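You operate a simulated robot arm through the tools that you are given. There is no shell and no other tool. Be economical: measure what you need, move in short steps, check, and stop when the job is done.

The job below is to be done with a simulated robot arm. You get a single attempt, and the scene is never put back.

TASK
Share out the spice jars on the island worktop over the dishwasher. At the end: the clear spice jar labelled "paprika" from the island worktop over the dishwasher is on the white plate; the clear spice jar marked "cinnamon" from the island worktop over the dishwasher is in the big grey bowl; the clear spice jar labelled "seeds" from the island worktop over the dishwasher is in the red bowl; the white odour filter stands on top of the grey tin (marked "PEGS"); whatever was shut is shut again. Leave all else as you found it, and nothing knocked over.

It is judged by the outcome, as a careful person would: the job done as asked, and still so three seconds after it is handed in. It fails if anything else is knocked over, pushed out of place, dropped, spilled or broken.

THE ROBOT
A 7-joint arm with a two-finger parallel gripper, fixed in place. Base frame: the origin is at the foot of the arm, x ahead of it, y to its left, z up; the work surface is at about z = 0.92. Lengths are in m, angles in rad, forces in N, time in s.
With the tool pointing down near the work surface it reaches from about 0.28 to 0.68 m from the base axis. Its first joint turns from -1.152 to 1.152 rad. Payload 1.57 kg.
Tool frame: the origin (TCP) lies between the finger pads and is the grasp point; the fingertips stand 0.03 m ahead of it; z points along the fingers, y is the line along which they close. The gripper opens to 0.11 m. The fingers are 0.024 m wide and 0.012 m thick; the gripper's body (0.048 by 0.112 m) begins 0.078 m behind the TCP.
Orientation is that of the tool frame in the base frame, as [roll, pitch, yaw] about the fixed x, y, z axes, in that order (R = Rz(yaw) Ry(pitch) Rx(roll)). With the fingers straight down and closing along the base's y, the tool's x points along the base's -x, its y along +y and its z along -z.

THE INTERFACE
- The arm moves only by the tool arm_command. Its argument "steps" is a list of rows, each an object of numbers (a shift or turn left out is 0, a gripper value left out holds the last): "dx", "dy", "dz": the shift along the tool's x, y, z in units of 20 mm (1.0 is 20 mm); "wx", "wy", "wz": the turn, a rotation vector about the tool's x, y, z in units of 4 degrees (1.0 is 4 degrees); "claw": the finger opening in m, from 0 to 0.11. In form: [{"dx": .., "dy": .., "dz": .., "wx": .., "wy": .., "wz": .., "claw": ..}, ...]. A call has 1 to 10 rows; each row shifts and turns the commanded pose from where the row before left it, along the tool's axes as they then stand. A call with a number of a shift or a turn outside -1 to 1 is refused whole. A row lasts 0.2 s, in which the tool goes at most 0.05 m and 0.15 rad; a call with a longer step from one row to the next is refused whole, and so is a gripper value outside its range. Where a pose cannot be reached the arm comes as near as it can. A force on the tool above 40 N (or 10 N above the force at the start of the call, whichever is more), or a blocked arm, ends the call early, and 0.2 s more pass. Each finger travels about 0.108 m/s and halts on what it meets, pressing with about 26 N; the grip force reading is that of the motor and also rises with nothing between the fingers. The clock runs only during rows and for 0.2 s after the last one: add rows that do not move to give the fingers time. It gives the time, the measured TCP pose, the force on the tool (base axes), the opening and the grip force at its end, in the units of the frame above (readings bear some noise).
- Cameras (640 x 400 px; columns grow to the right, rows downward): "scene" is fixed at [0.1733, -0.4038, 1.3953]; the picture's right is [0.66, -0.75, 0.00], its down [-0.49, -0.42, -0.76] and it looks along [0.58, 0.50, -0.65] (base axes); focal length 214 px, centre (320, 200). "wrist" rides on the gripper at [0.07, 0.016, -0.141] in the tool frame; the picture's right is [-0.23, 0.97, 0.00], its down [-0.86, -0.20, -0.48] and it looks along [-0.47, -0.11, 0.88] (tool axes); focal length 222 px, centre (320, 200). There is no depth. A picture from a camera that has moved, and an enlarged one, comes with that camera's place and axes in the base frame and with its lens.
- camera(camera): a new picture of that camera. The clock stands still meanwhile.
- zoom(camera, box): a new picture of the part [left, top, right, bottom] of that camera's present view, enlarged. The clock stands still meanwhile.
- sign_off(): hands the job in; it is judged then, once.

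Go step by step. Nothing tells you positions but the pictures and the camera data: compare them with the known pose of the tool, close in by small moves and look again before you grip or let go. The budget is 120 turns and 64 pictures, counting those below and the enlarged ones. Unless the task says otherwise, let go and move clear before handing in, and close with one line.

The tools are called after "Emit:" as a command line: name --argument value ..., lists and objects as JSON in quotes. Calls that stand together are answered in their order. arm_command: Moves the arm, as the interface text tells. Its arguments: {"type":"object","properties":{"steps":{"type":"array"}},"required":["steps"]} The other tools are called the same way: camera (camera) takes a picture; zoom (camera, box) takes an enlarged picture of a part of a camera's view; sign_off () hands the job in.

At the start:

```text
clock: 0.0
tool_pos: [0.3465, -0.0222, 1.2539]
ee_rot: [3.141, 0.001, -3.139]
contact_force: [0.6, -0.3, -0.4]
opening: 0.1099
finger_force: 0.2
```

scene: 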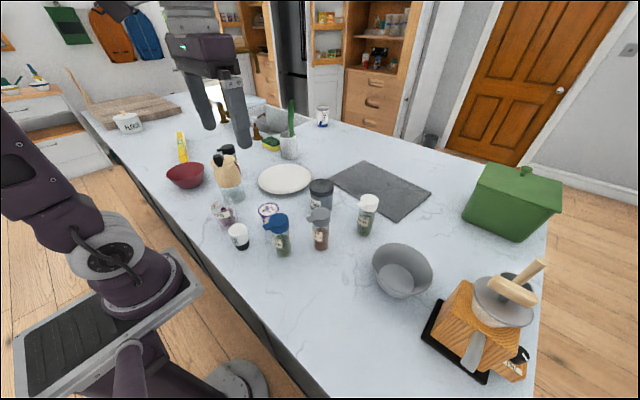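
wrist: 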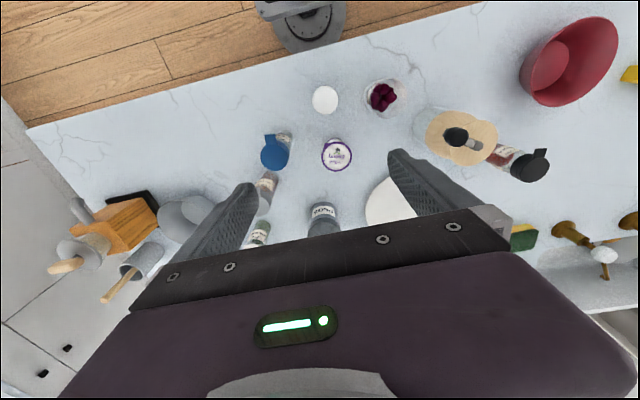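

I see a worktop with several jars, a plate, a red bowl, a grey bowl and tins. I'll zoom in to read the labels.

Emit:
zoom --camera "scene" --box '[200, 160, 400, 285]'

Emit:
zoom --camera "scene" --box '[100, 80, 340, 230]'

Emit:
zoom --camera "wrist" --box '[220, 60, 420, 250]'

```text
3.20 times, centred on (300, 222) of scene
camera zoom: at [0.1733, -0.4038, 1.3953], right [0.66, -0.75, 0.0], down [-0.49, -0.42, -0.76], along [0.58, 0.5, -0.65], focal length 686 px, centre (384, 128)
```

zoom: 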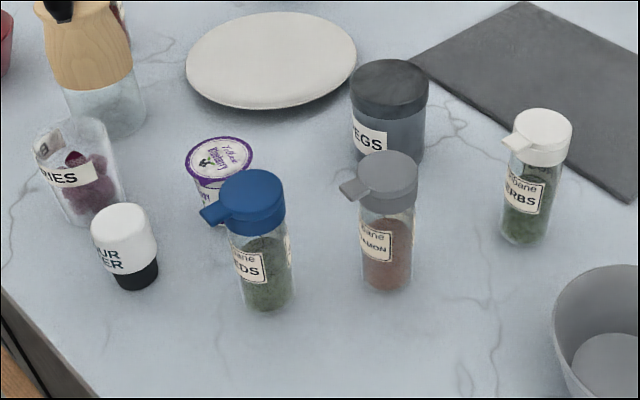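

```text
2.67 times, centred on (220, 155) of scene
camera zoom: at [0.1733, -0.4038, 1.3953], right [0.66, -0.75, 0.0], down [-0.49, -0.42, -0.76], along [0.58, 0.5, -0.65], focal length 572 px, centre (587, 320)
```

zoom: 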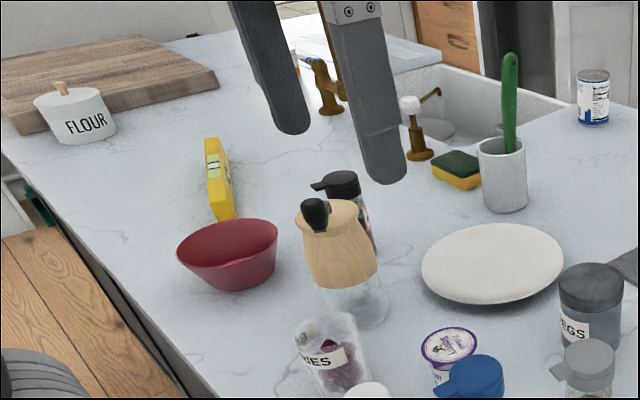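

```text
2.11 times, centred on (320, 155) of wrist
camera zoom: at [0.2777, -0.0061, 1.3951], right [0.23, 0.97, 0.0], down [0.85, -0.2, 0.48], along [0.47, -0.11, -0.88], focal length 468 px, centre (320, 295)
```

zoom: 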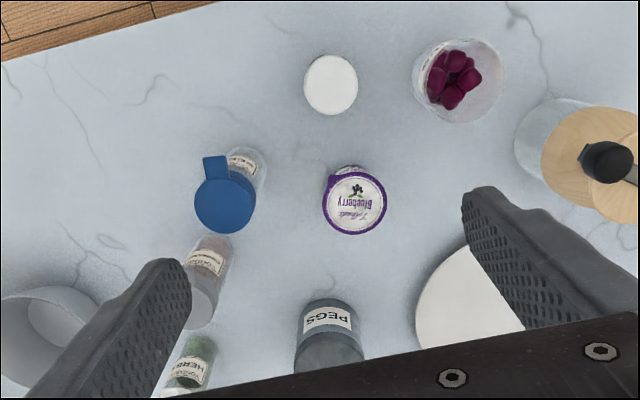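

Blue lid = seeds (≈0.37,-0.105), grey lid = cinnamon (≈0.447,-0.171), white lid = herbs (leave), and the black lid behind the carafe is probably paprika. I'll move above the seeds jar and check.

Emit:
arm_command --steps '[{"dx": -0.168, "dy": -0.593, "dz": 0.886}, {"dx": -0.168, "dy": -0.593, "dz": 0.886}, {"dx": -0.168, "dy": -0.593, "dz": 0.886}, {"dx": -0.168, "dy": -0.593, "dz": 0.886}, {"dx": -0.168, "dy": -0.593, "dz": 0.886}, {"dx": -0.168, "dy": -0.593, "dz": 0.886}, {"dx": -0.168, "dy": -0.593, "dz": 0.886}, {}]'

Emit:
camera --camera "wrist"

Emit:
camera --camera "scene"

```text
clock: 1.8
tool_pos: [0.3711, -0.1053, 1.13]
ee_rot: [-3.141, 0.001, -3.14]
contact_force: [0.2, 0.2, 0.7]
opening: 0.1099
finger_force: 0.1
```

```text
58 pictures are left
camera wrist: at [0.3024, -0.0898, 1.2711], right [0.23, 0.97, 0.0], down [0.85, -0.2, 0.48], along [0.47, -0.11, -0.88], focal length 222 px, centre (320, 200)
```

wrist: 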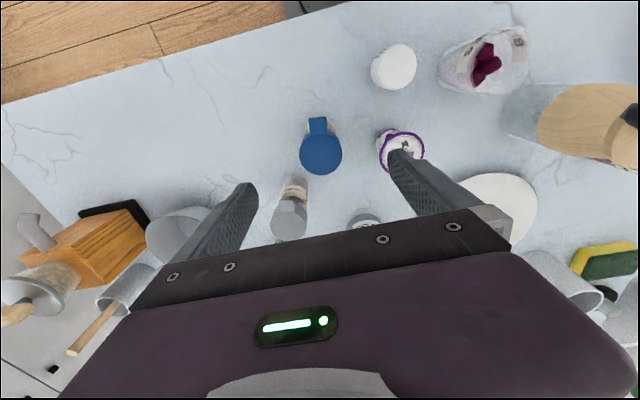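

```text
57 pictures are left
```

scene: 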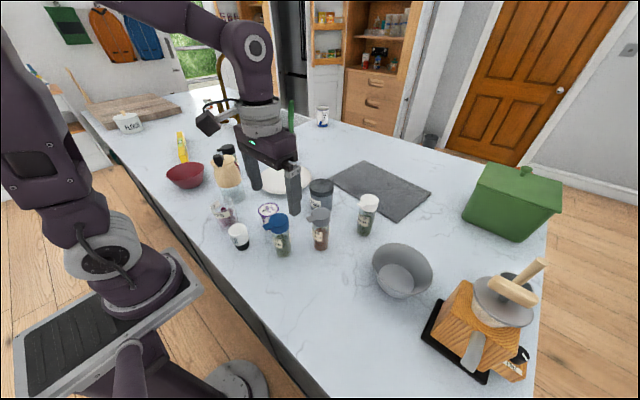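

The jar sits centred below the tool, so I'll go down around its body and grip.

Emit:
arm_command --steps '[{"claw": 0.09}, {"dz": 1}, {"dz": 1}, {"dz": 1}, {"dz": 1}, {"dz": 1}, {"dz": 1}, {"dz": 0.8}, {}]'

Emit:
zoom --camera "scene" --box '[200, 140, 400, 285]'

```text
clock: 3.8
tool_pos: [0.3735, -0.1079, 0.9942]
ee_rot: [3.14, 0.001, -3.142]
contact_force: [0.8, 0.2, 0.8]
opening: 0.0901
finger_force: 0.1
```

```text
2.76 times, centred on (300, 212) of scene
camera zoom: at [0.1733, -0.4038, 1.3953], right [0.66, -0.75, 0.0], down [-0.49, -0.42, -0.76], along [0.58, 0.5, -0.65], focal length 592 px, centre (375, 166)
```

zoom: 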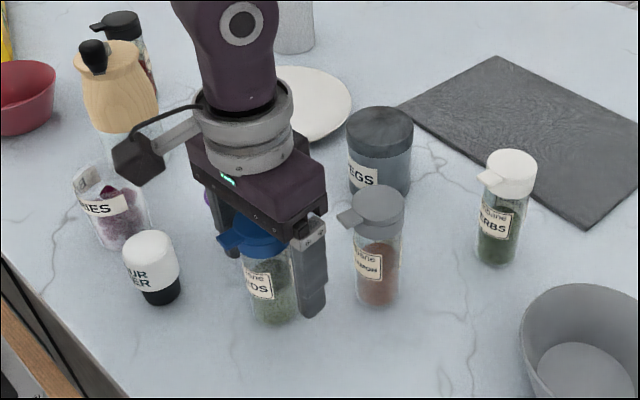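

Good placement. I'll lower slightly and close.

Emit:
arm_command --steps '[{"dz": 0.35}, {"claw": 0.06}, {"claw": 0.04}, {"claw": 0.02}, {"claw": 0.02}, {"claw": 0.02}]'

```text
clock: 5.2
tool_pos: [0.3744, -0.1063, 0.9891]
ee_rot: [-3.141, 0.003, -3.14]
contact_force: [0.5, -0.4, 0.7]
opening: 0.0449
finger_force: 25.7
```

The grip holds at 0.045. Lifting.

Emit:
arm_command --steps '[{"dz": -1}, {"dz": -1}, {"dz": -1}, {"dz": -1}, {"dz": -1}, {"dz": -1}, {"dz": -1}, {"dz": -1}, {"dz": -1}, {"dz": -1}]'

Emit:
arm_command --steps '[{"dz": -0.75, "dy": 1}, {"dz": -0.75, "dy": 1}, {"dy": 1}, {"dy": 1}, {"dy": 1}, {"dy": 1}, {"dy": 1}, {"dy": 1}, {"dy": 1}, {"dy": 1}]'

Emit:
camera --camera "wrist"

```text
clock: 7.4
tool_pos: [0.3693, -0.1077, 1.1873]
ee_rot: [3.141, 0.0, -3.141]
contact_force: [0.2, 0.0, -1.6]
opening: 0.0451
finger_force: 26.6
```

```text
clock: 9.6
tool_pos: [0.3726, 0.096, 1.2202]
ee_rot: [-3.142, 0.001, -3.14]
contact_force: [0.5, 0.3, -1.6]
opening: 0.0449
finger_force: 25.9
```

```text
55 pictures are left
camera wrist: at [0.3018, 0.1111, 1.3599], right [0.23, 0.97, 0.0], down [0.85, -0.2, 0.48], along [0.47, -0.11, -0.88], focal length 222 px, centre (320, 200)
```

wrist: 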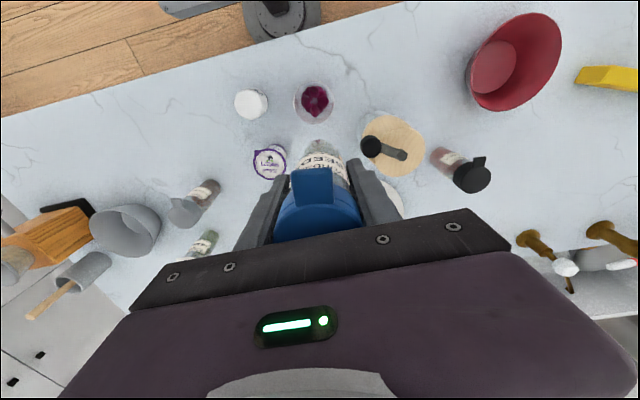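

Red bowl is at about (0.352,0.392). Moving over it.

Emit:
arm_command --steps '[{"dy": 1, "dx": 0.1}, {"dy": 1, "dx": 0.1}, {"dy": 1, "dx": 0.1}, {"dy": 1, "dx": 0.1}, {"dy": 1, "dx": 0.1}, {"dy": 1, "dx": 0.1}, {"dy": 1, "dx": 0.1}, {"dy": 1, "dx": 0.1}, {"dy": 1, "dx": 0.1}, {"dy": 1, "dx": 0.1}]'

Emit:
arm_command --steps '[{"dy": 1}, {"dy": 1}, {"dy": 1}, {"dy": 1}, {"dy": 0.8}, {}]'

Emit:
camera --camera "wrist"

Emit:
zoom --camera "scene" --box '[100, 80, 300, 205]'

```text
clock: 11.8
tool_pos: [0.35, 0.2943, 1.2203]
ee_rot: [3.141, 0.002, 3.141]
contact_force: [-0.3, 0.4, -1.2]
opening: 0.0449
finger_force: 26.0
```

```text
clock: 13.2
tool_pos: [0.3506, 0.3915, 1.217]
ee_rot: [3.141, 0.001, -3.14]
contact_force: [-0.6, 1.1, -1.0]
opening: 0.0449
finger_force: 25.7
```

```text
54 pictures are left
camera wrist: at [0.2798, 0.4071, 1.3582], right [0.23, 0.97, 0.0], down [0.85, -0.2, 0.48], along [0.47, -0.11, -0.88], focal length 222 px, centre (320, 200)
```

wrist: 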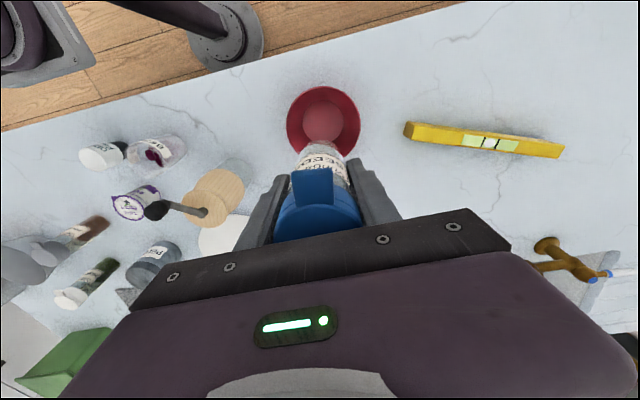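

```text
3.20 times, centred on (200, 142) of scene
camera zoom: at [0.1734, -0.4038, 1.3953], right [0.66, -0.75, 0.0], down [-0.49, -0.42, -0.76], along [0.58, 0.5, -0.65], focal length 686 px, centre (704, 384)
```

zoom: 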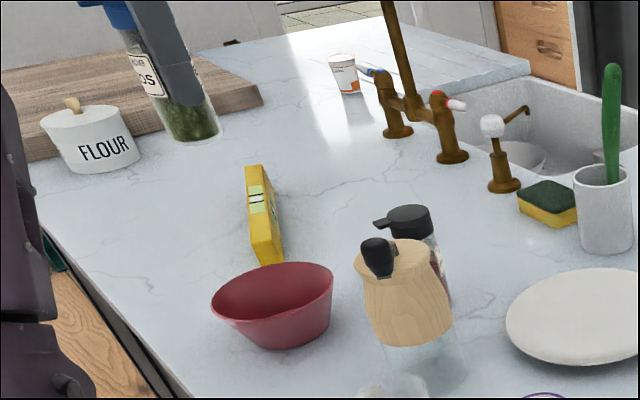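

The bowl centre is about (0.342,0.396). I'll correct and go down most of the way.

Emit:
arm_command --steps '[{"dx": 0.42, "dy": 0.22}, {"dz": 1}, {"dz": 1}, {"dz": 1}, {"dz": 1}, {"dz": 1}, {"dz": 1}, {"dz": 1}, {"dz": 1}, {}]'

Emit:
camera --camera "wrist"

Emit:
zoom --camera "scene" --box '[100, 80, 300, 205]'

```text
clock: 15.4
tool_pos: [0.3416, 0.3956, 1.058]
ee_rot: [-3.14, 0.002, -3.14]
contact_force: [0.2, 0.1, -1.5]
opening: 0.0448
finger_force: 26.0
```

```text
52 pictures are left
camera wrist: at [0.2724, 0.4118, 1.198], right [0.23, 0.97, 0.0], down [0.85, -0.2, 0.48], along [0.47, -0.11, -0.88], focal length 222 px, centre (320, 200)
```

wrist: 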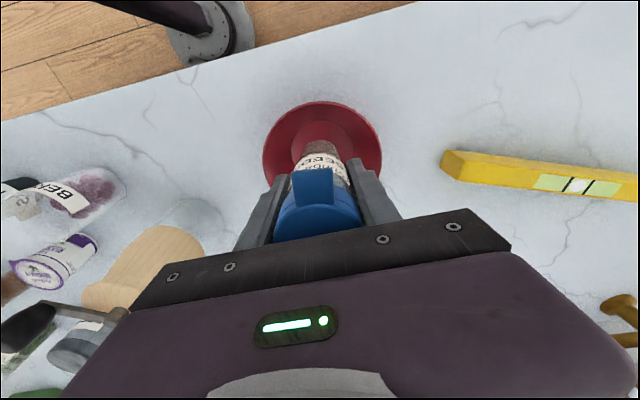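

```text
3.20 times, centred on (200, 142) of scene
camera zoom: at [0.1734, -0.4038, 1.3953], right [0.66, -0.75, 0.0], down [-0.49, -0.42, -0.76], along [0.58, 0.5, -0.65], focal length 686 px, centre (704, 384)
```

zoom: 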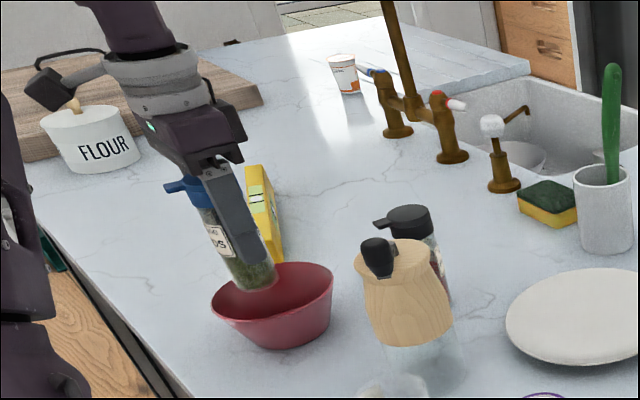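

Aligned within a few mm. I'll shift slightly and lower to floor contact slowly.

Emit:
arm_command --steps '[{"dx": 0.15, "dy": 0.1, "dz": 0.5}, {"dz": 0.6}, {"dz": 0.6}, {"dz": 0.6}, {"dz": 0.25}, {"dz": 0.25}, {}]'

Emit:
zoom --camera "scene" --box '[120, 100, 280, 200]'

```text
clock: 17.0
tool_pos: [0.3391, 0.3964, 1.0005]
ee_rot: [3.141, 0.002, -3.14]
contact_force: [0.1, 0.6, -0.9]
opening: 0.0451
finger_force: 26.0
```

```text
4.00 times, centred on (200, 150) of scene
camera zoom: at [0.1734, -0.4038, 1.3953], right [0.66, -0.75, 0.0], down [-0.49, -0.42, -0.76], along [0.58, 0.5, -0.65], focal length 858 px, centre (800, 400)
```

zoom: 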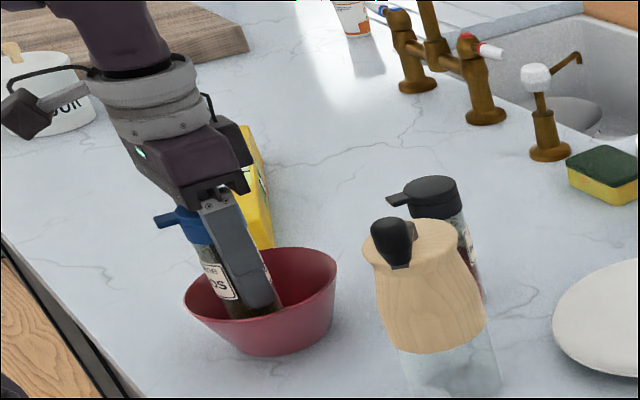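

Emit:
arm_command --steps '[{"dz": 0.1}, {"dz": 0.1}, {}]'

```text
clock: 17.8
tool_pos: [0.3392, 0.396, 0.9973]
ee_rot: [3.141, 0.002, -3.139]
contact_force: [0.4, 0.2, -2.2]
opening: 0.0448
finger_force: 25.6
```

Emit:
arm_command --steps '[{"dz": 0.1}, {"dz": 0.1}, {}]'

```text
clock: 18.6
tool_pos: [0.3399, 0.3966, 0.9932]
ee_rot: [3.14, 0.002, -3.139]
contact_force: [-1.6, -0.7, 7.6]
opening: 0.0451
finger_force: 26.1
```

The jar now rests on the bowl floor. Opening modestly.

Emit:
arm_command --steps '[{"dz": -0.08, "claw": 0.045}, {"claw": 0.05}, {"claw": 0.055}, {"claw": 0.062}, {"claw": 0.066}, {}]'

Emit:
camera --camera "wrist"

```text
clock: 20.0
tool_pos: [0.341, 0.3979, 0.9948]
ee_rot: [3.141, 0.002, -3.14]
contact_force: [-0.2, 0.4, -0.3]
opening: 0.0659
finger_force: 0.1
```

```text
49 pictures are left
camera wrist: at [0.2707, 0.4135, 1.1359], right [0.23, 0.97, 0.0], down [0.85, -0.2, 0.48], along [0.47, -0.11, -0.88], focal length 222 px, centre (320, 200)
```

wrist: 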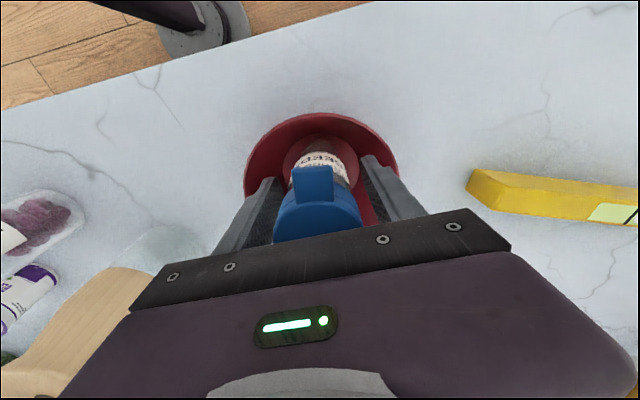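

The jar stands. I'll raise straight up.

Emit:
arm_command --steps '[{"dz": -0.6}, {"dz": -1}, {"dz": -1}, {"dz": -1}, {"dz": -1}, {"dz": -1}, {"dz": -1}, {"dz": -1}, {"dz": -1, "claw": 0.09}, {"dz": -1}]'

Emit:
zoom --camera "scene" --box '[120, 100, 280, 200]'

Emit:
camera --camera "wrist"

```text
clock: 22.2
tool_pos: [0.3396, 0.3989, 1.1857]
ee_rot: [3.141, 0.0, -3.14]
contact_force: [0.8, 0.1, -0.7]
opening: 0.09
finger_force: 0.1
```

```text
4.00 times, centred on (200, 150) of scene
camera zoom: at [0.1733, -0.4038, 1.3953], right [0.66, -0.75, 0.0], down [-0.49, -0.42, -0.76], along [0.58, 0.5, -0.65], focal length 858 px, centre (800, 400)
```

zoom: 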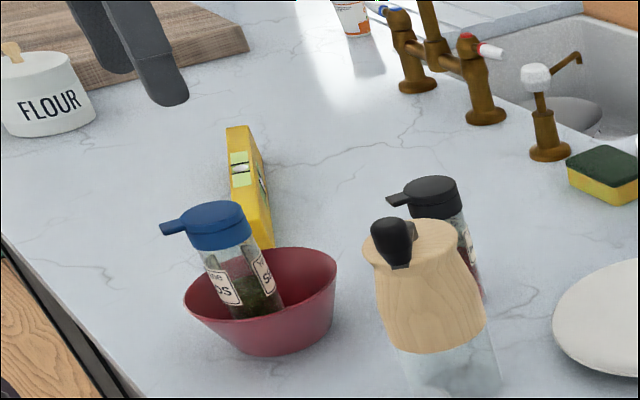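

```text
47 pictures are left
camera wrist: at [0.2689, 0.4138, 1.3263], right [0.23, 0.97, 0.0], down [0.85, -0.2, 0.48], along [0.47, -0.11, -0.88], focal length 222 px, centre (320, 200)
```

wrist: 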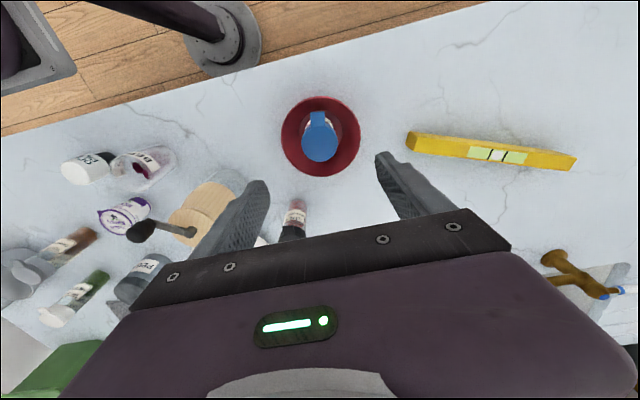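

Seeds done. Next, a better view of the black-lid jar.

Emit:
arm_command --steps '[{"dx": -0.9, "dy": -0.9, "dz": -0.4}, {"dx": -0.9, "dy": -0.9}, {"dx": -0.9, "dy": -0.9}, {"dx": -0.9, "dy": -0.9}, {"dx": -0.9, "dy": -0.9}, {}]'

Emit:
camera --camera "wrist"

```text
clock: 23.6
tool_pos: [0.4291, 0.3078, 1.1988]
ee_rot: [3.141, 0.002, -3.14]
contact_force: [0.6, -0.1, 0.6]
opening: 0.0903
finger_force: 0.1
```

```text
46 pictures are left
camera wrist: at [0.3596, 0.3239, 1.3392], right [0.23, 0.97, 0.0], down [0.85, -0.2, 0.48], along [0.47, -0.11, -0.88], focal length 222 px, centre (320, 200)
```

wrist: 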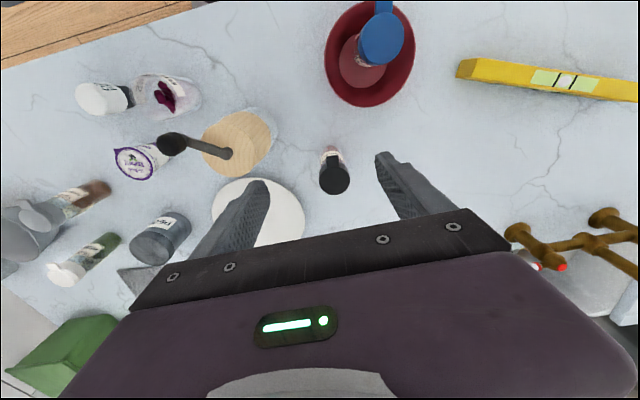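

Emit:
arm_command --steps '[{"dx": -1, "dy": 0.1}, {"dx": -1, "dy": 0.1}, {"dx": -1, "dy": 0.1, "dz": 1}, {"dx": -0.1, "dz": 1}, {"dz": 1}, {}]'

Emit:
zoom --camera "wrist" --box '[240, 100, 400, 200]'

Emit:
zoom --camera "scene" --box '[160, 100, 320, 200]'

```text
clock: 25.0
tool_pos: [0.4923, 0.3136, 1.1356]
ee_rot: [3.141, 0.002, -3.14]
contact_force: [0.9, -0.4, 0.3]
opening: 0.0899
finger_force: 0.0
```

```text
4.00 times, centred on (320, 150) of wrist
camera zoom: at [0.4219, 0.3307, 1.2763], right [0.23, 0.97, 0.0], down [0.85, -0.2, 0.48], along [0.47, -0.11, -0.88], focal length 888 px, centre (320, 400)
```

zoom: 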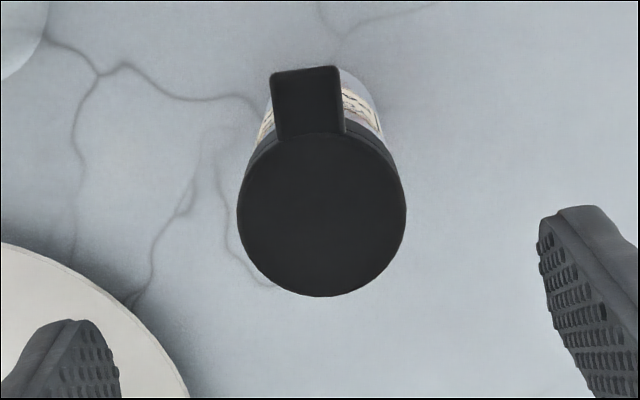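

```text
4.00 times, centred on (240, 150) of scene
camera zoom: at [0.1733, -0.4038, 1.3953], right [0.66, -0.75, 0.0], down [-0.49, -0.42, -0.76], along [0.58, 0.5, -0.65], focal length 858 px, centre (640, 400)
```

zoom: 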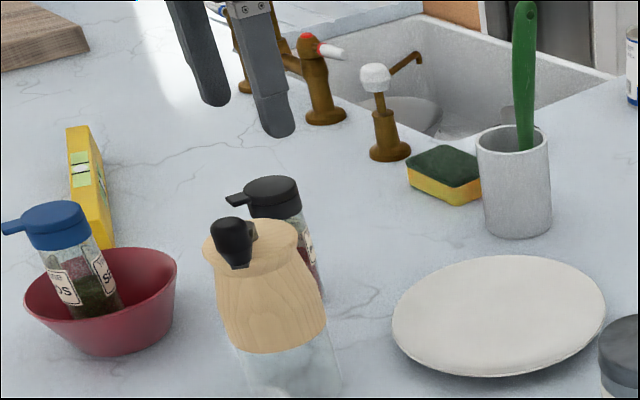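

Well aligned; going down to the same grip height.

Emit:
arm_command --steps '[{"dx": 0.12, "dy": 0.1}, {"dz": 1}, {"dz": 1}, {"dz": 1}, {"dz": 1}, {"dz": 1}, {"dz": 1}, {"dz": 1}, {"dz": 0.35}, {}]'

Emit:
arm_command --steps '[{"claw": 0.06}, {"claw": 0.04}, {"claw": 0.02}, {"claw": 0.02}, {"claw": 0.02}]'

Emit:
arm_command --steps '[{"dz": -1}, {"dz": -1}, {"dz": -1}, {"dz": -1}, {"dz": -1}, {"dz": -1}, {"dz": -1}, {}]'

Emit:
zoom --camera "scene" --box '[160, 60, 320, 160]'

```text
clock: 27.2
tool_pos: [0.4892, 0.3163, 0.9859]
ee_rot: [3.142, 0.002, -3.139]
contact_force: [-0.1, -0.6, 0.6]
opening: 0.09
finger_force: 0.1
```

```text
clock: 28.4
tool_pos: [0.4904, 0.3164, 0.9868]
ee_rot: [-3.141, 0.003, -3.141]
contact_force: [0.7, -2.0, 1.1]
opening: 0.0452
finger_force: 26.2
```

```text
clock: 30.2
tool_pos: [0.4883, 0.3131, 1.1294]
ee_rot: [-3.141, -0.001, -3.14]
contact_force: [-0.3, -0.5, -1.4]
opening: 0.0449
finger_force: 25.8
```

```text
4.00 times, centred on (240, 110) of scene
camera zoom: at [0.1734, -0.4038, 1.3953], right [0.66, -0.75, 0.0], down [-0.49, -0.42, -0.76], along [0.58, 0.5, -0.65], focal length 858 px, centre (640, 560)
```

zoom: 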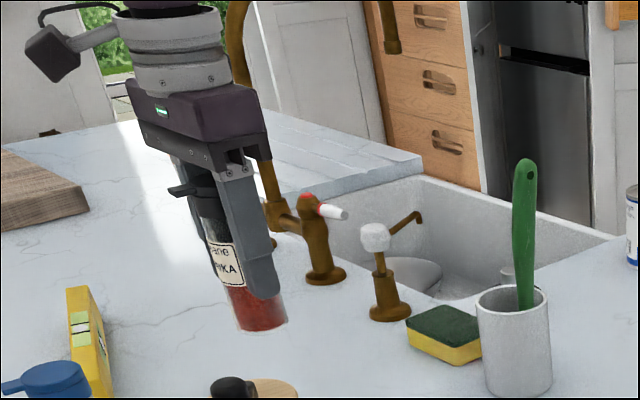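

Label confirmed as paprika. Moving over to the plate (≈0.58,0.132).

Emit:
arm_command --steps '[{"dx": -0.48, "dy": -1}, {"dx": -0.48, "dy": -1}, {"dx": -0.48, "dy": -1}, {"dx": -0.48, "dy": -1}, {"dx": -0.48, "dy": -1}, {"dx": -0.48, "dy": -1}, {"dx": -0.48, "dy": -1}, {"dx": -0.48, "dy": -1}, {"dx": -0.48, "dy": -1}, {}]'

Emit:
camera --camera "wrist"

Emit:
zoom --camera "scene" --box '[200, 100, 400, 225]'

```text
clock: 32.4
tool_pos: [0.5775, 0.1352, 1.1274]
ee_rot: [3.141, 0.002, -3.14]
contact_force: [0.0, -0.1, -1.1]
opening: 0.0449
finger_force: 26.1
```

```text
42 pictures are left
camera wrist: at [0.5072, 0.1508, 1.2682], right [0.23, 0.97, 0.0], down [0.85, -0.2, 0.48], along [0.47, -0.11, -0.88], focal length 222 px, centre (320, 200)
```

wrist: 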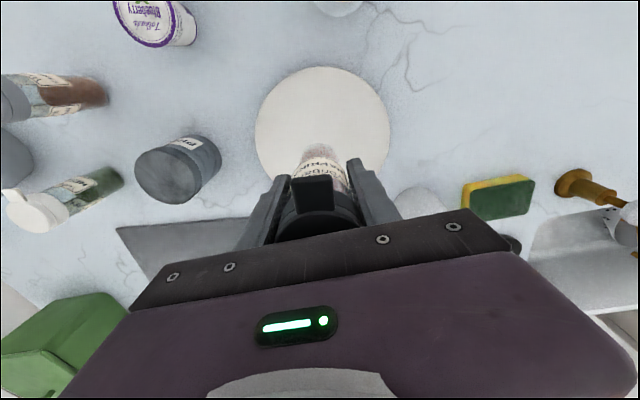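

```text
3.20 times, centred on (300, 162) of scene
camera zoom: at [0.1734, -0.4038, 1.3953], right [0.66, -0.75, 0.0], down [-0.49, -0.42, -0.76], along [0.58, 0.5, -0.65], focal length 686 px, centre (384, 320)
```

zoom: 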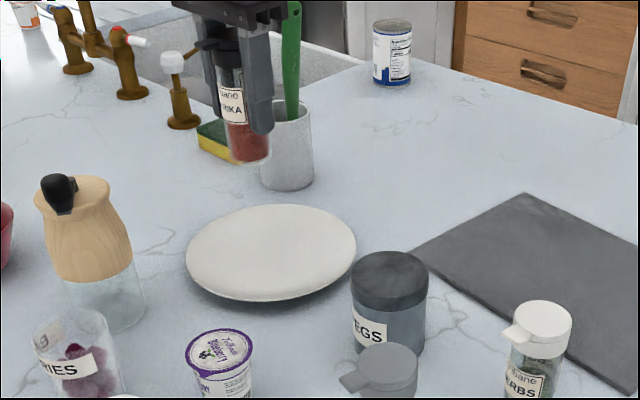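

Centred over the plate; lowering.

Emit:
arm_command --steps '[{"dx": 0.2, "dy": 0.15, "dz": 0.6}, {"dz": 1}, {"dz": 1}, {"dz": 1}, {"dz": 1}, {"dz": 1}, {"dz": 0.4}, {}]'

Emit:
zoom --camera "scene" --box '[200, 100, 400, 225]'

```text
clock: 34.2
tool_pos: [0.5738, 0.1365, 1.0097]
ee_rot: [3.141, 0.002, -3.14]
contact_force: [-0.2, -0.6, -0.8]
opening: 0.0451
finger_force: 26.1
```

```text
3.20 times, centred on (300, 162) of scene
camera zoom: at [0.1734, -0.4038, 1.3953], right [0.66, -0.75, 0.0], down [-0.49, -0.42, -0.76], along [0.58, 0.5, -0.65], focal length 686 px, centre (384, 320)
```

zoom: 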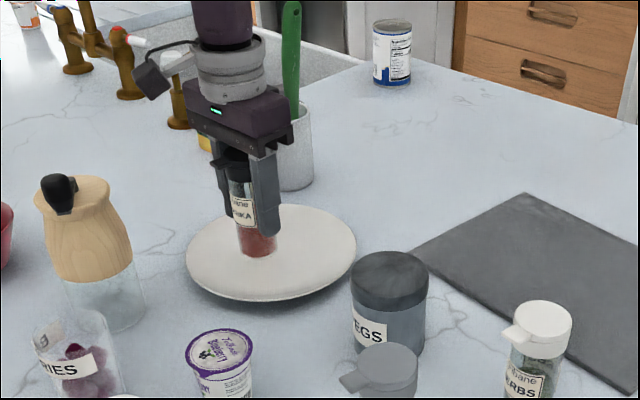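

Emit:
arm_command --steps '[{"dz": 0.12}, {"dz": 0.12}, {"dz": 0.12}, {}]'

Emit:
arm_command --steps '[{"dz": 0.1}, {"dz": 0.1}, {}]'

```text
clock: 35.2
tool_pos: [0.5724, 0.1387, 1.0006]
ee_rot: [3.141, 0.0, -3.139]
contact_force: [-0.3, -0.6, -0.8]
opening: 0.0449
finger_force: 26.2
```

```text
clock: 36.0
tool_pos: [0.5721, 0.1382, 0.9967]
ee_rot: [3.141, -0.001, -3.14]
contact_force: [0.9, 0.1, -1.0]
opening: 0.0449
finger_force: 25.8
```

Emit:
arm_command --steps '[{"dz": 0.1}, {"dz": 0.1}, {}]'

```text
clock: 36.8
tool_pos: [0.5722, 0.1369, 0.9915]
ee_rot: [3.142, 0.003, -3.14]
contact_force: [-0.8, 0.6, -0.4]
opening: 0.045
finger_force: 25.8
```

Emit:
arm_command --steps '[{"dz": 0.08}, {}]'

```text
clock: 37.4
tool_pos: [0.5732, 0.138, 0.9916]
ee_rot: [-3.141, 0.005, -3.141]
contact_force: [-3.1, -1.5, 16.2]
opening: 0.045
finger_force: 25.9
```

Contact made. I'll relieve slightly and release.

Emit:
arm_command --steps '[{"dz": -0.08}, {"claw": 0.05}, {"claw": 0.06}, {"claw": 0.075}, {"claw": 0.09}, {}]'

Emit:
arm_command --steps '[{"dz": -0.6}, {"dz": -1}, {"dz": -1}, {"dz": -1}, {"dz": -1}, {"dz": -1}, {"dz": -1}, {"dz": -1}, {}]'

Emit:
zoom --camera "scene" --box '[200, 100, 400, 225]'

```text
clock: 38.8
tool_pos: [0.5728, 0.1377, 0.9917]
ee_rot: [-3.14, 0.002, -3.14]
contact_force: [-0.2, 0.6, -0.6]
opening: 0.0898
finger_force: 0.1
```

```text
clock: 40.8
tool_pos: [0.5722, 0.1371, 1.1454]
ee_rot: [-3.141, 0.001, -3.14]
contact_force: [0.4, -0.6, -0.4]
opening: 0.0903
finger_force: 0.1
```

```text
3.20 times, centred on (300, 162) of scene
camera zoom: at [0.1733, -0.4038, 1.3953], right [0.66, -0.75, 0.0], down [-0.49, -0.42, -0.76], along [0.58, 0.5, -0.65], focal length 686 px, centre (384, 320)
```

zoom: 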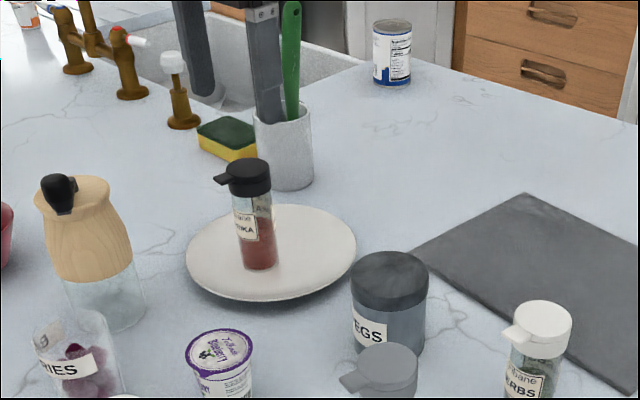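

Paprika stands on the plate. Now to the cinnamon jar.

Emit:
arm_command --steps '[{"dx": 0.39, "dy": -0.96}, {"dx": 0.39, "dy": -0.96}, {"dx": 0.39, "dy": -0.96}, {"dx": 0.39, "dy": -0.96}, {"dx": 0.39, "dy": -0.96}, {"dx": 0.39, "dy": -0.96}, {"dx": 0.39, "dy": -0.96}, {"dx": 0.39, "dy": -0.96}, {"dx": 0.39, "dy": -0.96}, {"dx": 0.39, "dy": -0.96}]'

Emit:
arm_command --steps '[{"dx": 0.39, "dy": -0.96}, {"dx": 0.39, "dy": -0.96}, {"dx": 0.39, "dy": -0.96}, {"dx": 0.39, "dy": -0.96}, {"dx": 0.39, "dy": -0.96}, {"dx": 0.39, "dy": -0.96}, {}]'

Emit:
camera --camera "wrist"

```text
clock: 43.0
tool_pos: [0.4913, -0.0554, 1.1442]
ee_rot: [-3.141, 0.002, -3.14]
contact_force: [-0.3, -0.2, 0.5]
opening: 0.0899
finger_force: 0.1
```

```text
clock: 44.6
tool_pos: [0.4481, -0.1699, 1.1448]
ee_rot: [-3.139, 0.001, -3.14]
contact_force: [0.4, 0.9, -0.2]
opening: 0.0899
finger_force: 0.1
```

```text
38 pictures are left
camera wrist: at [0.3777, -0.154, 1.2857], right [0.23, 0.97, 0.0], down [0.85, -0.2, 0.48], along [0.47, -0.11, -0.88], focal length 222 px, centre (320, 200)
```

wrist: 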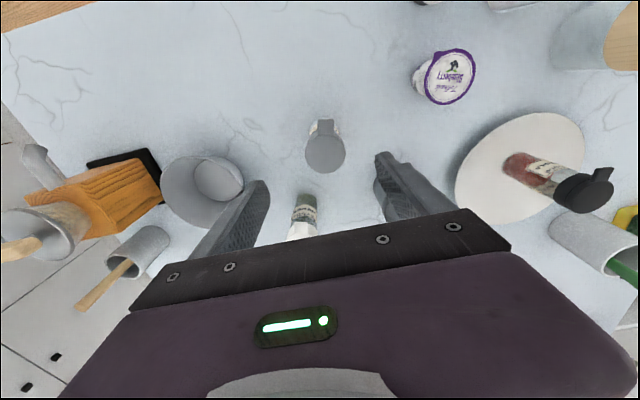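

Emit:
arm_command --steps '[{"dy": 0.28}, {"dz": 1}, {"dz": 1}, {"dz": 1}, {"dz": 1}, {"dz": 1}, {"dz": 1}, {"dz": 1}, {"dz": 0.8}, {}]'

Emit:
arm_command --steps '[{"claw": 0.06}, {"claw": 0.04}, {"claw": 0.02}, {"claw": 0.02}, {"claw": 0.02}]'

Emit:
arm_command --steps '[{"dz": -1}, {"dz": -1}, {"dz": -1}, {"dz": -1}, {"dz": -1}, {"dz": -1}, {"dz": -1}, {"dz": -1}, {}]'

Emit:
zoom --camera "scene" --box '[240, 120, 440, 245]'

```text
clock: 46.8
tool_pos: [0.4504, -0.1627, 0.9883]
ee_rot: [3.141, 0.002, -3.14]
contact_force: [0.3, -0.3, -0.2]
opening: 0.09
finger_force: 0.0
```

```text
clock: 48.0
tool_pos: [0.4511, -0.1633, 0.99]
ee_rot: [3.14, 0.002, -3.14]
contact_force: [0.1, -0.8, 0.5]
opening: 0.0451
finger_force: 25.8
```

```text
clock: 50.0
tool_pos: [0.4456, -0.1615, 1.1497]
ee_rot: [3.14, 0.001, -3.139]
contact_force: [-0.2, 0.8, -1.3]
opening: 0.0452
finger_force: 25.8
```

```text
3.20 times, centred on (340, 182) of scene
camera zoom: at [0.1734, -0.4038, 1.3953], right [0.66, -0.75, 0.0], down [-0.49, -0.42, -0.76], along [0.58, 0.5, -0.65], focal length 686 px, centre (256, 256)
```

zoom: 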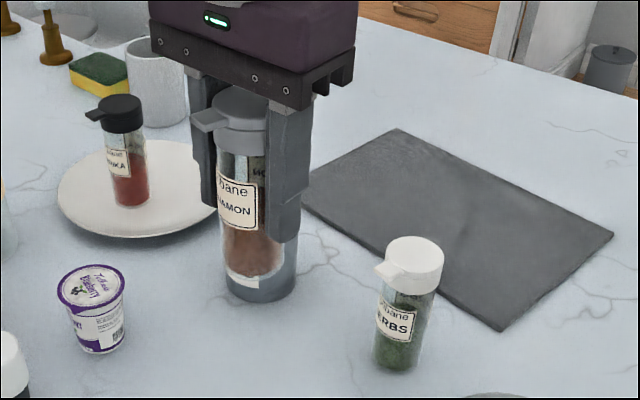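

Holding the cinnamon jar. Moving above the grey bowl.

Emit:
arm_command --steps '[{"dx": -0.19, "dy": -1}, {"dx": -0.19, "dy": -1}, {"dx": -0.19, "dy": -1}, {"dx": -0.19, "dy": -1}, {"dx": -0.19, "dy": -1}, {"dx": -0.19, "dy": -1}, {"dx": -0.19, "dy": -1}, {"dx": -0.19, "dy": -1}, {"dx": -0.19, "dy": -1}, {"dx": -0.19, "dy": -1}]'

Emit:
camera --camera "wrist"

Emit:
camera --camera "scene"

```text
clock: 52.2
tool_pos: [0.4854, -0.3643, 1.1493]
ee_rot: [-3.141, 0.001, -3.139]
contact_force: [0.8, -0.4, -0.3]
opening: 0.045
finger_force: 26.2
```

```text
36 pictures are left
camera wrist: at [0.4157, -0.3477, 1.2902], right [0.23, 0.97, 0.0], down [0.86, -0.2, 0.48], along [0.47, -0.11, -0.88], focal length 222 px, centre (320, 200)
```

wrist: 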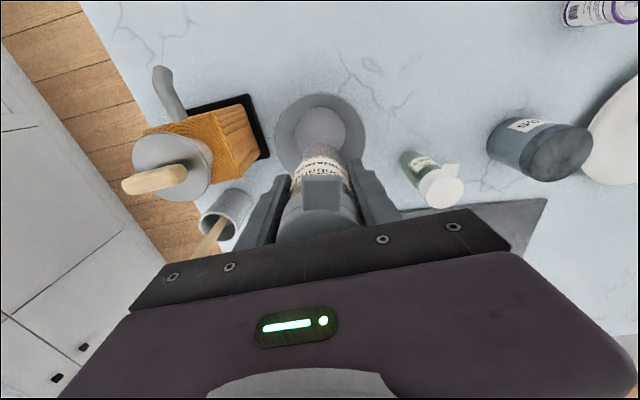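

```text
35 pictures are left
```

scene: 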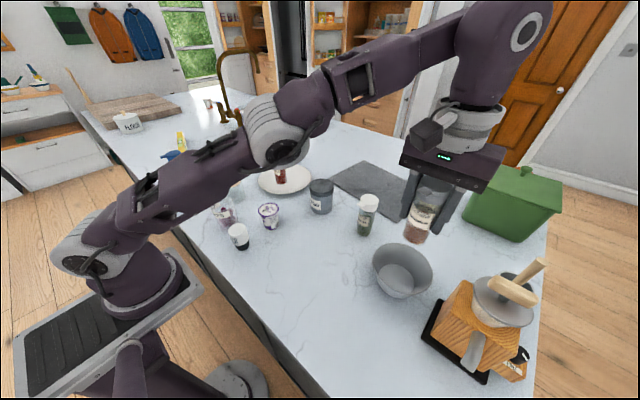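

The bowl is directly below. Lowering in stages.

Emit:
arm_command --steps '[{"dx": 0.1, "dz": 0.5}, {"dz": 1}, {"dz": 1}, {"dz": 1}, {"dz": 1}, {"dz": 1}, {"dz": 1}, {}]'

Emit:
camera --camera "wrist"

Emit:
zoom --camera "scene" --box '[320, 160, 520, 310]'

```text
clock: 54.0
tool_pos: [0.4835, -0.3648, 1.0183]
ee_rot: [-3.141, 0.001, -3.139]
contact_force: [0.6, 0.8, -2.1]
opening: 0.045
finger_force: 26.4
```

```text
34 pictures are left
camera wrist: at [0.4135, -0.3476, 1.16], right [0.23, 0.97, 0.0], down [0.85, -0.2, 0.48], along [0.47, -0.11, -0.88], focal length 222 px, centre (320, 200)
```

wrist: 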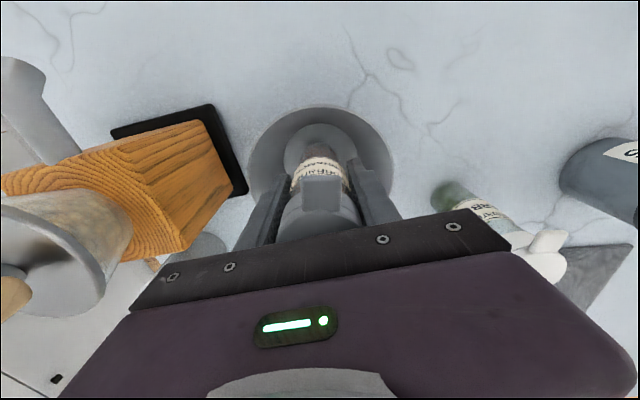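

```text
2.67 times, centred on (420, 235) of scene
camera zoom: at [0.1734, -0.4038, 1.3953], right [0.66, -0.75, 0.0], down [-0.49, -0.42, -0.76], along [0.58, 0.5, -0.65], focal length 572 px, centre (53, 107)
```

zoom: 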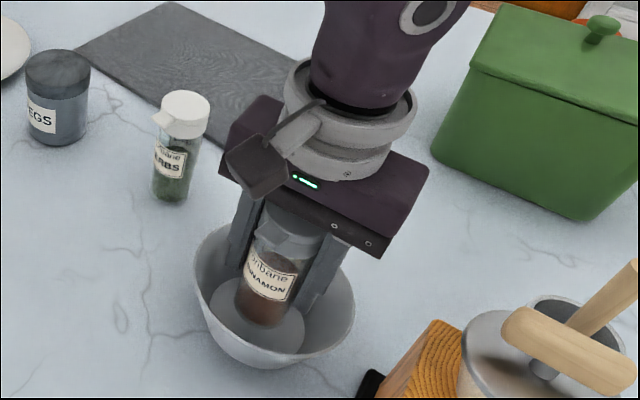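

Emit:
arm_command --steps '[{"dz": 0.3}, {"dz": 0.3}, {"dz": 0.15}, {"dz": 0.12}, {}]'

Emit:
arm_command --steps '[{"dz": 0.1}, {"dz": 0.1}, {}]'

```text
clock: 55.2
tool_pos: [0.485, -0.3626, 0.999]
ee_rot: [3.141, 0.001, -3.14]
contact_force: [-0.3, 0.1, -1.4]
opening: 0.0449
finger_force: 26.0
```

```text
clock: 56.0
tool_pos: [0.4848, -0.363, 0.9978]
ee_rot: [3.141, 0.002, -3.141]
contact_force: [-0.3, -0.2, -1.4]
opening: 0.0448
finger_force: 25.5
```

Emit:
arm_command --steps '[{"dz": 0.1}, {}]'

```text
clock: 56.6
tool_pos: [0.4838, -0.3634, 0.9962]
ee_rot: [-3.14, 0.002, -3.14]
contact_force: [-0.5, 1.4, -1.5]
opening: 0.0449
finger_force: 25.6
```

Emit:
arm_command --steps '[{"dz": 0.1}, {}]'

```text
clock: 57.2
tool_pos: [0.484, -0.3645, 0.9947]
ee_rot: [-3.139, 0.002, -3.14]
contact_force: [0.4, -1.6, 15.5]
opening: 0.045
finger_force: 25.8
```

Contact with the bowl floor. I'll relieve and release gently.

Emit:
arm_command --steps '[{"dz": -0.08}, {"claw": 0.05}, {"claw": 0.055}, {"claw": 0.062}, {"claw": 0.066}, {}]'

Emit:
arm_command --steps '[{"dz": -0.6}, {"dz": -1}, {"dz": -1}, {"dz": -1}, {"dz": -1}, {"dz": -1}, {"dz": -1}, {"dz": -1}, {"dz": -1}, {}]'

Emit:
zoom --camera "scene" --box '[320, 160, 520, 310]'

```text
clock: 58.6
tool_pos: [0.4837, -0.3642, 0.9947]
ee_rot: [-3.14, 0.003, -3.141]
contact_force: [0.5, 0.3, 0.4]
opening: 0.0658
finger_force: 0.1
```

```text
clock: 60.8
tool_pos: [0.4846, -0.3467, 1.1713]
ee_rot: [3.141, 0.003, 3.141]
contact_force: [-0.1, -0.4, 0.6]
opening: 0.0662
finger_force: 0.0
out of reach, approached as far as the arm can: row 9
```

```text
2.67 times, centred on (420, 235) of scene
camera zoom: at [0.1733, -0.4038, 1.3953], right [0.66, -0.75, 0.0], down [-0.49, -0.42, -0.76], along [0.58, 0.5, -0.65], focal length 572 px, centre (53, 107)
```

zoom: 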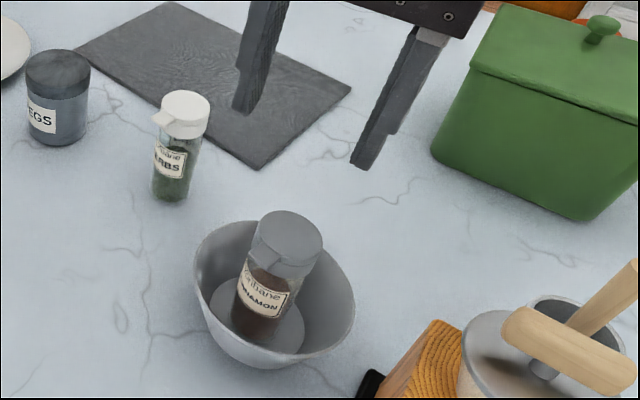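

Cinnamon is in the bowl. Heading to the odour filter.

Emit:
arm_command --steps '[{"dx": 0.45, "dy": 1}, {"dx": 0.45, "dy": 1}, {"dx": 0.45, "dy": 1}, {"dx": 0.45, "dy": 1}, {"dx": 0.45, "dy": 1}, {"dx": 0.45, "dy": 1}, {"dx": 0.45, "dy": 1}, {"dx": 0.45, "dy": 1}, {"dx": 0.45, "dy": 1}, {"dx": 0.45, "dy": 1, "claw": 0.08}]'

Emit:
arm_command --steps '[{"dx": 0.45, "dy": 1}, {"dx": 0.45, "dy": 1}, {"dx": 0.45, "dy": 1}, {"dx": 0.45, "dy": 1}, {"dx": 0.45, "dy": 1}, {"dx": 0.45, "dy": 1}, {"dx": 0.45, "dy": 1}, {}]'

Emit:
camera --camera "wrist"

Emit:
zoom --camera "scene" --box '[200, 160, 360, 260]'

```text
clock: 63.0
tool_pos: [0.3938, -0.1478, 1.173]
ee_rot: [3.141, 0.002, -3.14]
contact_force: [-0.2, -1.4, 0.3]
opening: 0.0802
finger_force: 0.0
```

```text
clock: 64.8
tool_pos: [0.3293, -0.0073, 1.1712]
ee_rot: [-3.141, 0.002, -3.14]
contact_force: [0.6, 0.0, 0.1]
opening: 0.0796
finger_force: 0.0
```

```text
31 pictures are left
camera wrist: at [0.2586, 0.0092, 1.3114], right [0.23, 0.97, 0.0], down [0.85, -0.2, 0.48], along [0.47, -0.11, -0.88], focal length 222 px, centre (320, 200)
```

wrist: 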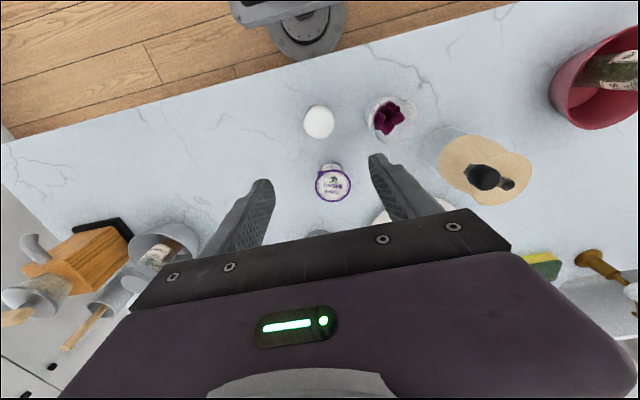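

```text
4.00 times, centred on (280, 210) of scene
camera zoom: at [0.1733, -0.4038, 1.3953], right [0.66, -0.75, 0.0], down [-0.49, -0.42, -0.76], along [0.58, 0.5, -0.65], focal length 858 px, centre (480, 160)
```

zoom: 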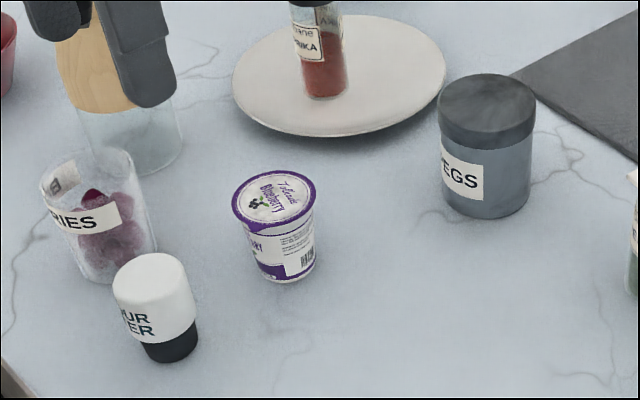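

Filter at about (0.310,-0.005). I'll narrow the opening and descend partway, since the berries jar is close.

Emit:
arm_command --steps '[{"dx": 0.95, "dy": 0.15, "claw": 0.068}, {"dz": 1}, {"dz": 1}, {"dz": 1}, {"dz": 1}, {"dz": 1}, {}]'

Emit:
camera --camera "wrist"

```text
clock: 66.4
tool_pos: [0.3114, -0.0025, 1.0684]
ee_rot: [3.141, 0.0, -3.139]
contact_force: [-0.3, 0.5, -0.6]
opening: 0.0679
finger_force: 0.1
```

```text
29 pictures are left
camera wrist: at [0.2418, 0.0126, 1.2095], right [0.23, 0.97, 0.0], down [0.85, -0.2, 0.48], along [0.47, -0.11, -0.88], focal length 222 px, centre (320, 200)
```

wrist: 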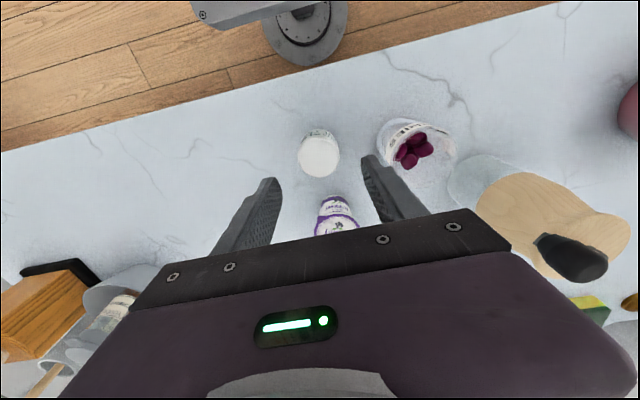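

Emit:
arm_command --steps '[{"dx": 0.1, "dy": -0.12}, {"dz": 1}, {"dz": 1}, {"dz": 1}, {"dz": 1}, {"dz": 0.9}, {}]'

Emit:
zoom --camera "scene" --box '[190, 160, 350, 260]'

```text
clock: 68.0
tool_pos: [0.3086, -0.0068, 0.9778]
ee_rot: [-3.141, 0.003, -3.138]
contact_force: [0.1, -0.6, 0.0]
opening: 0.0681
finger_force: 0.1
out of reach, approached as far as the arm can: row 4
```

```text
4.00 times, centred on (270, 210) of scene
camera zoom: at [0.1733, -0.4038, 1.3953], right [0.66, -0.75, 0.0], down [-0.49, -0.42, -0.76], along [0.58, 0.5, -0.65], focal length 858 px, centre (520, 160)
```

zoom: 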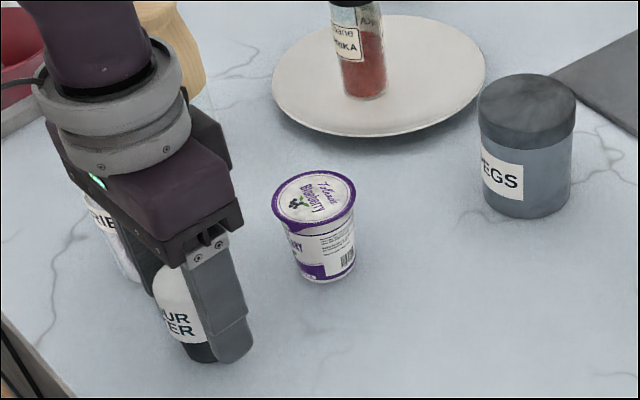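

The reach stops at 0.978, which is a good grip height on the white part. Closing.

Emit:
arm_command --steps '[{"claw": 0.05}, {"claw": 0.035}, {"claw": 0.02}, {"claw": 0.02}, {"claw": 0.02}]'

Emit:
arm_command --steps '[{"dz": -1}, {"dz": -1}, {"dz": -1}, {"dz": -1}, {"dz": -1}, {"dz": -1}, {"dz": -1}, {"dz": -1}, {}]'

Emit:
zoom --camera "scene" --box '[190, 120, 350, 220]'

```text
clock: 69.2
tool_pos: [0.3101, -0.0065, 0.9783]
ee_rot: [-3.142, 0.003, -3.14]
contact_force: [-0.1, 0.8, 0.0]
opening: 0.0424
finger_force: 26.0
```

```text
clock: 71.2
tool_pos: [0.3103, -0.0059, 1.136]
ee_rot: [-3.141, 0.002, -3.14]
contact_force: [0.0, 0.9, -0.6]
opening: 0.0425
finger_force: 26.0
```

```text
4.00 times, centred on (270, 170) of scene
camera zoom: at [0.1733, -0.4038, 1.3953], right [0.66, -0.75, 0.0], down [-0.49, -0.42, -0.76], along [0.58, 0.5, -0.65], focal length 858 px, centre (520, 320)
```

zoom: 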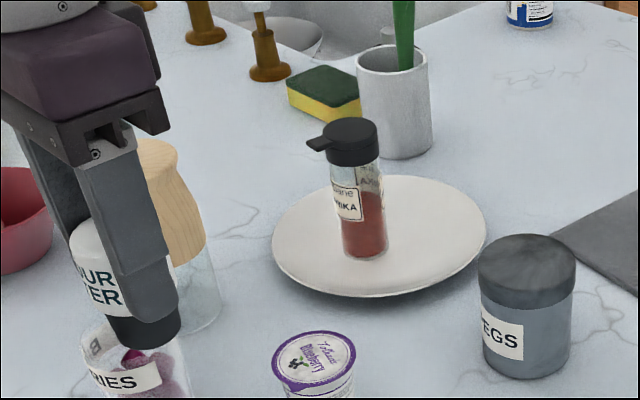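

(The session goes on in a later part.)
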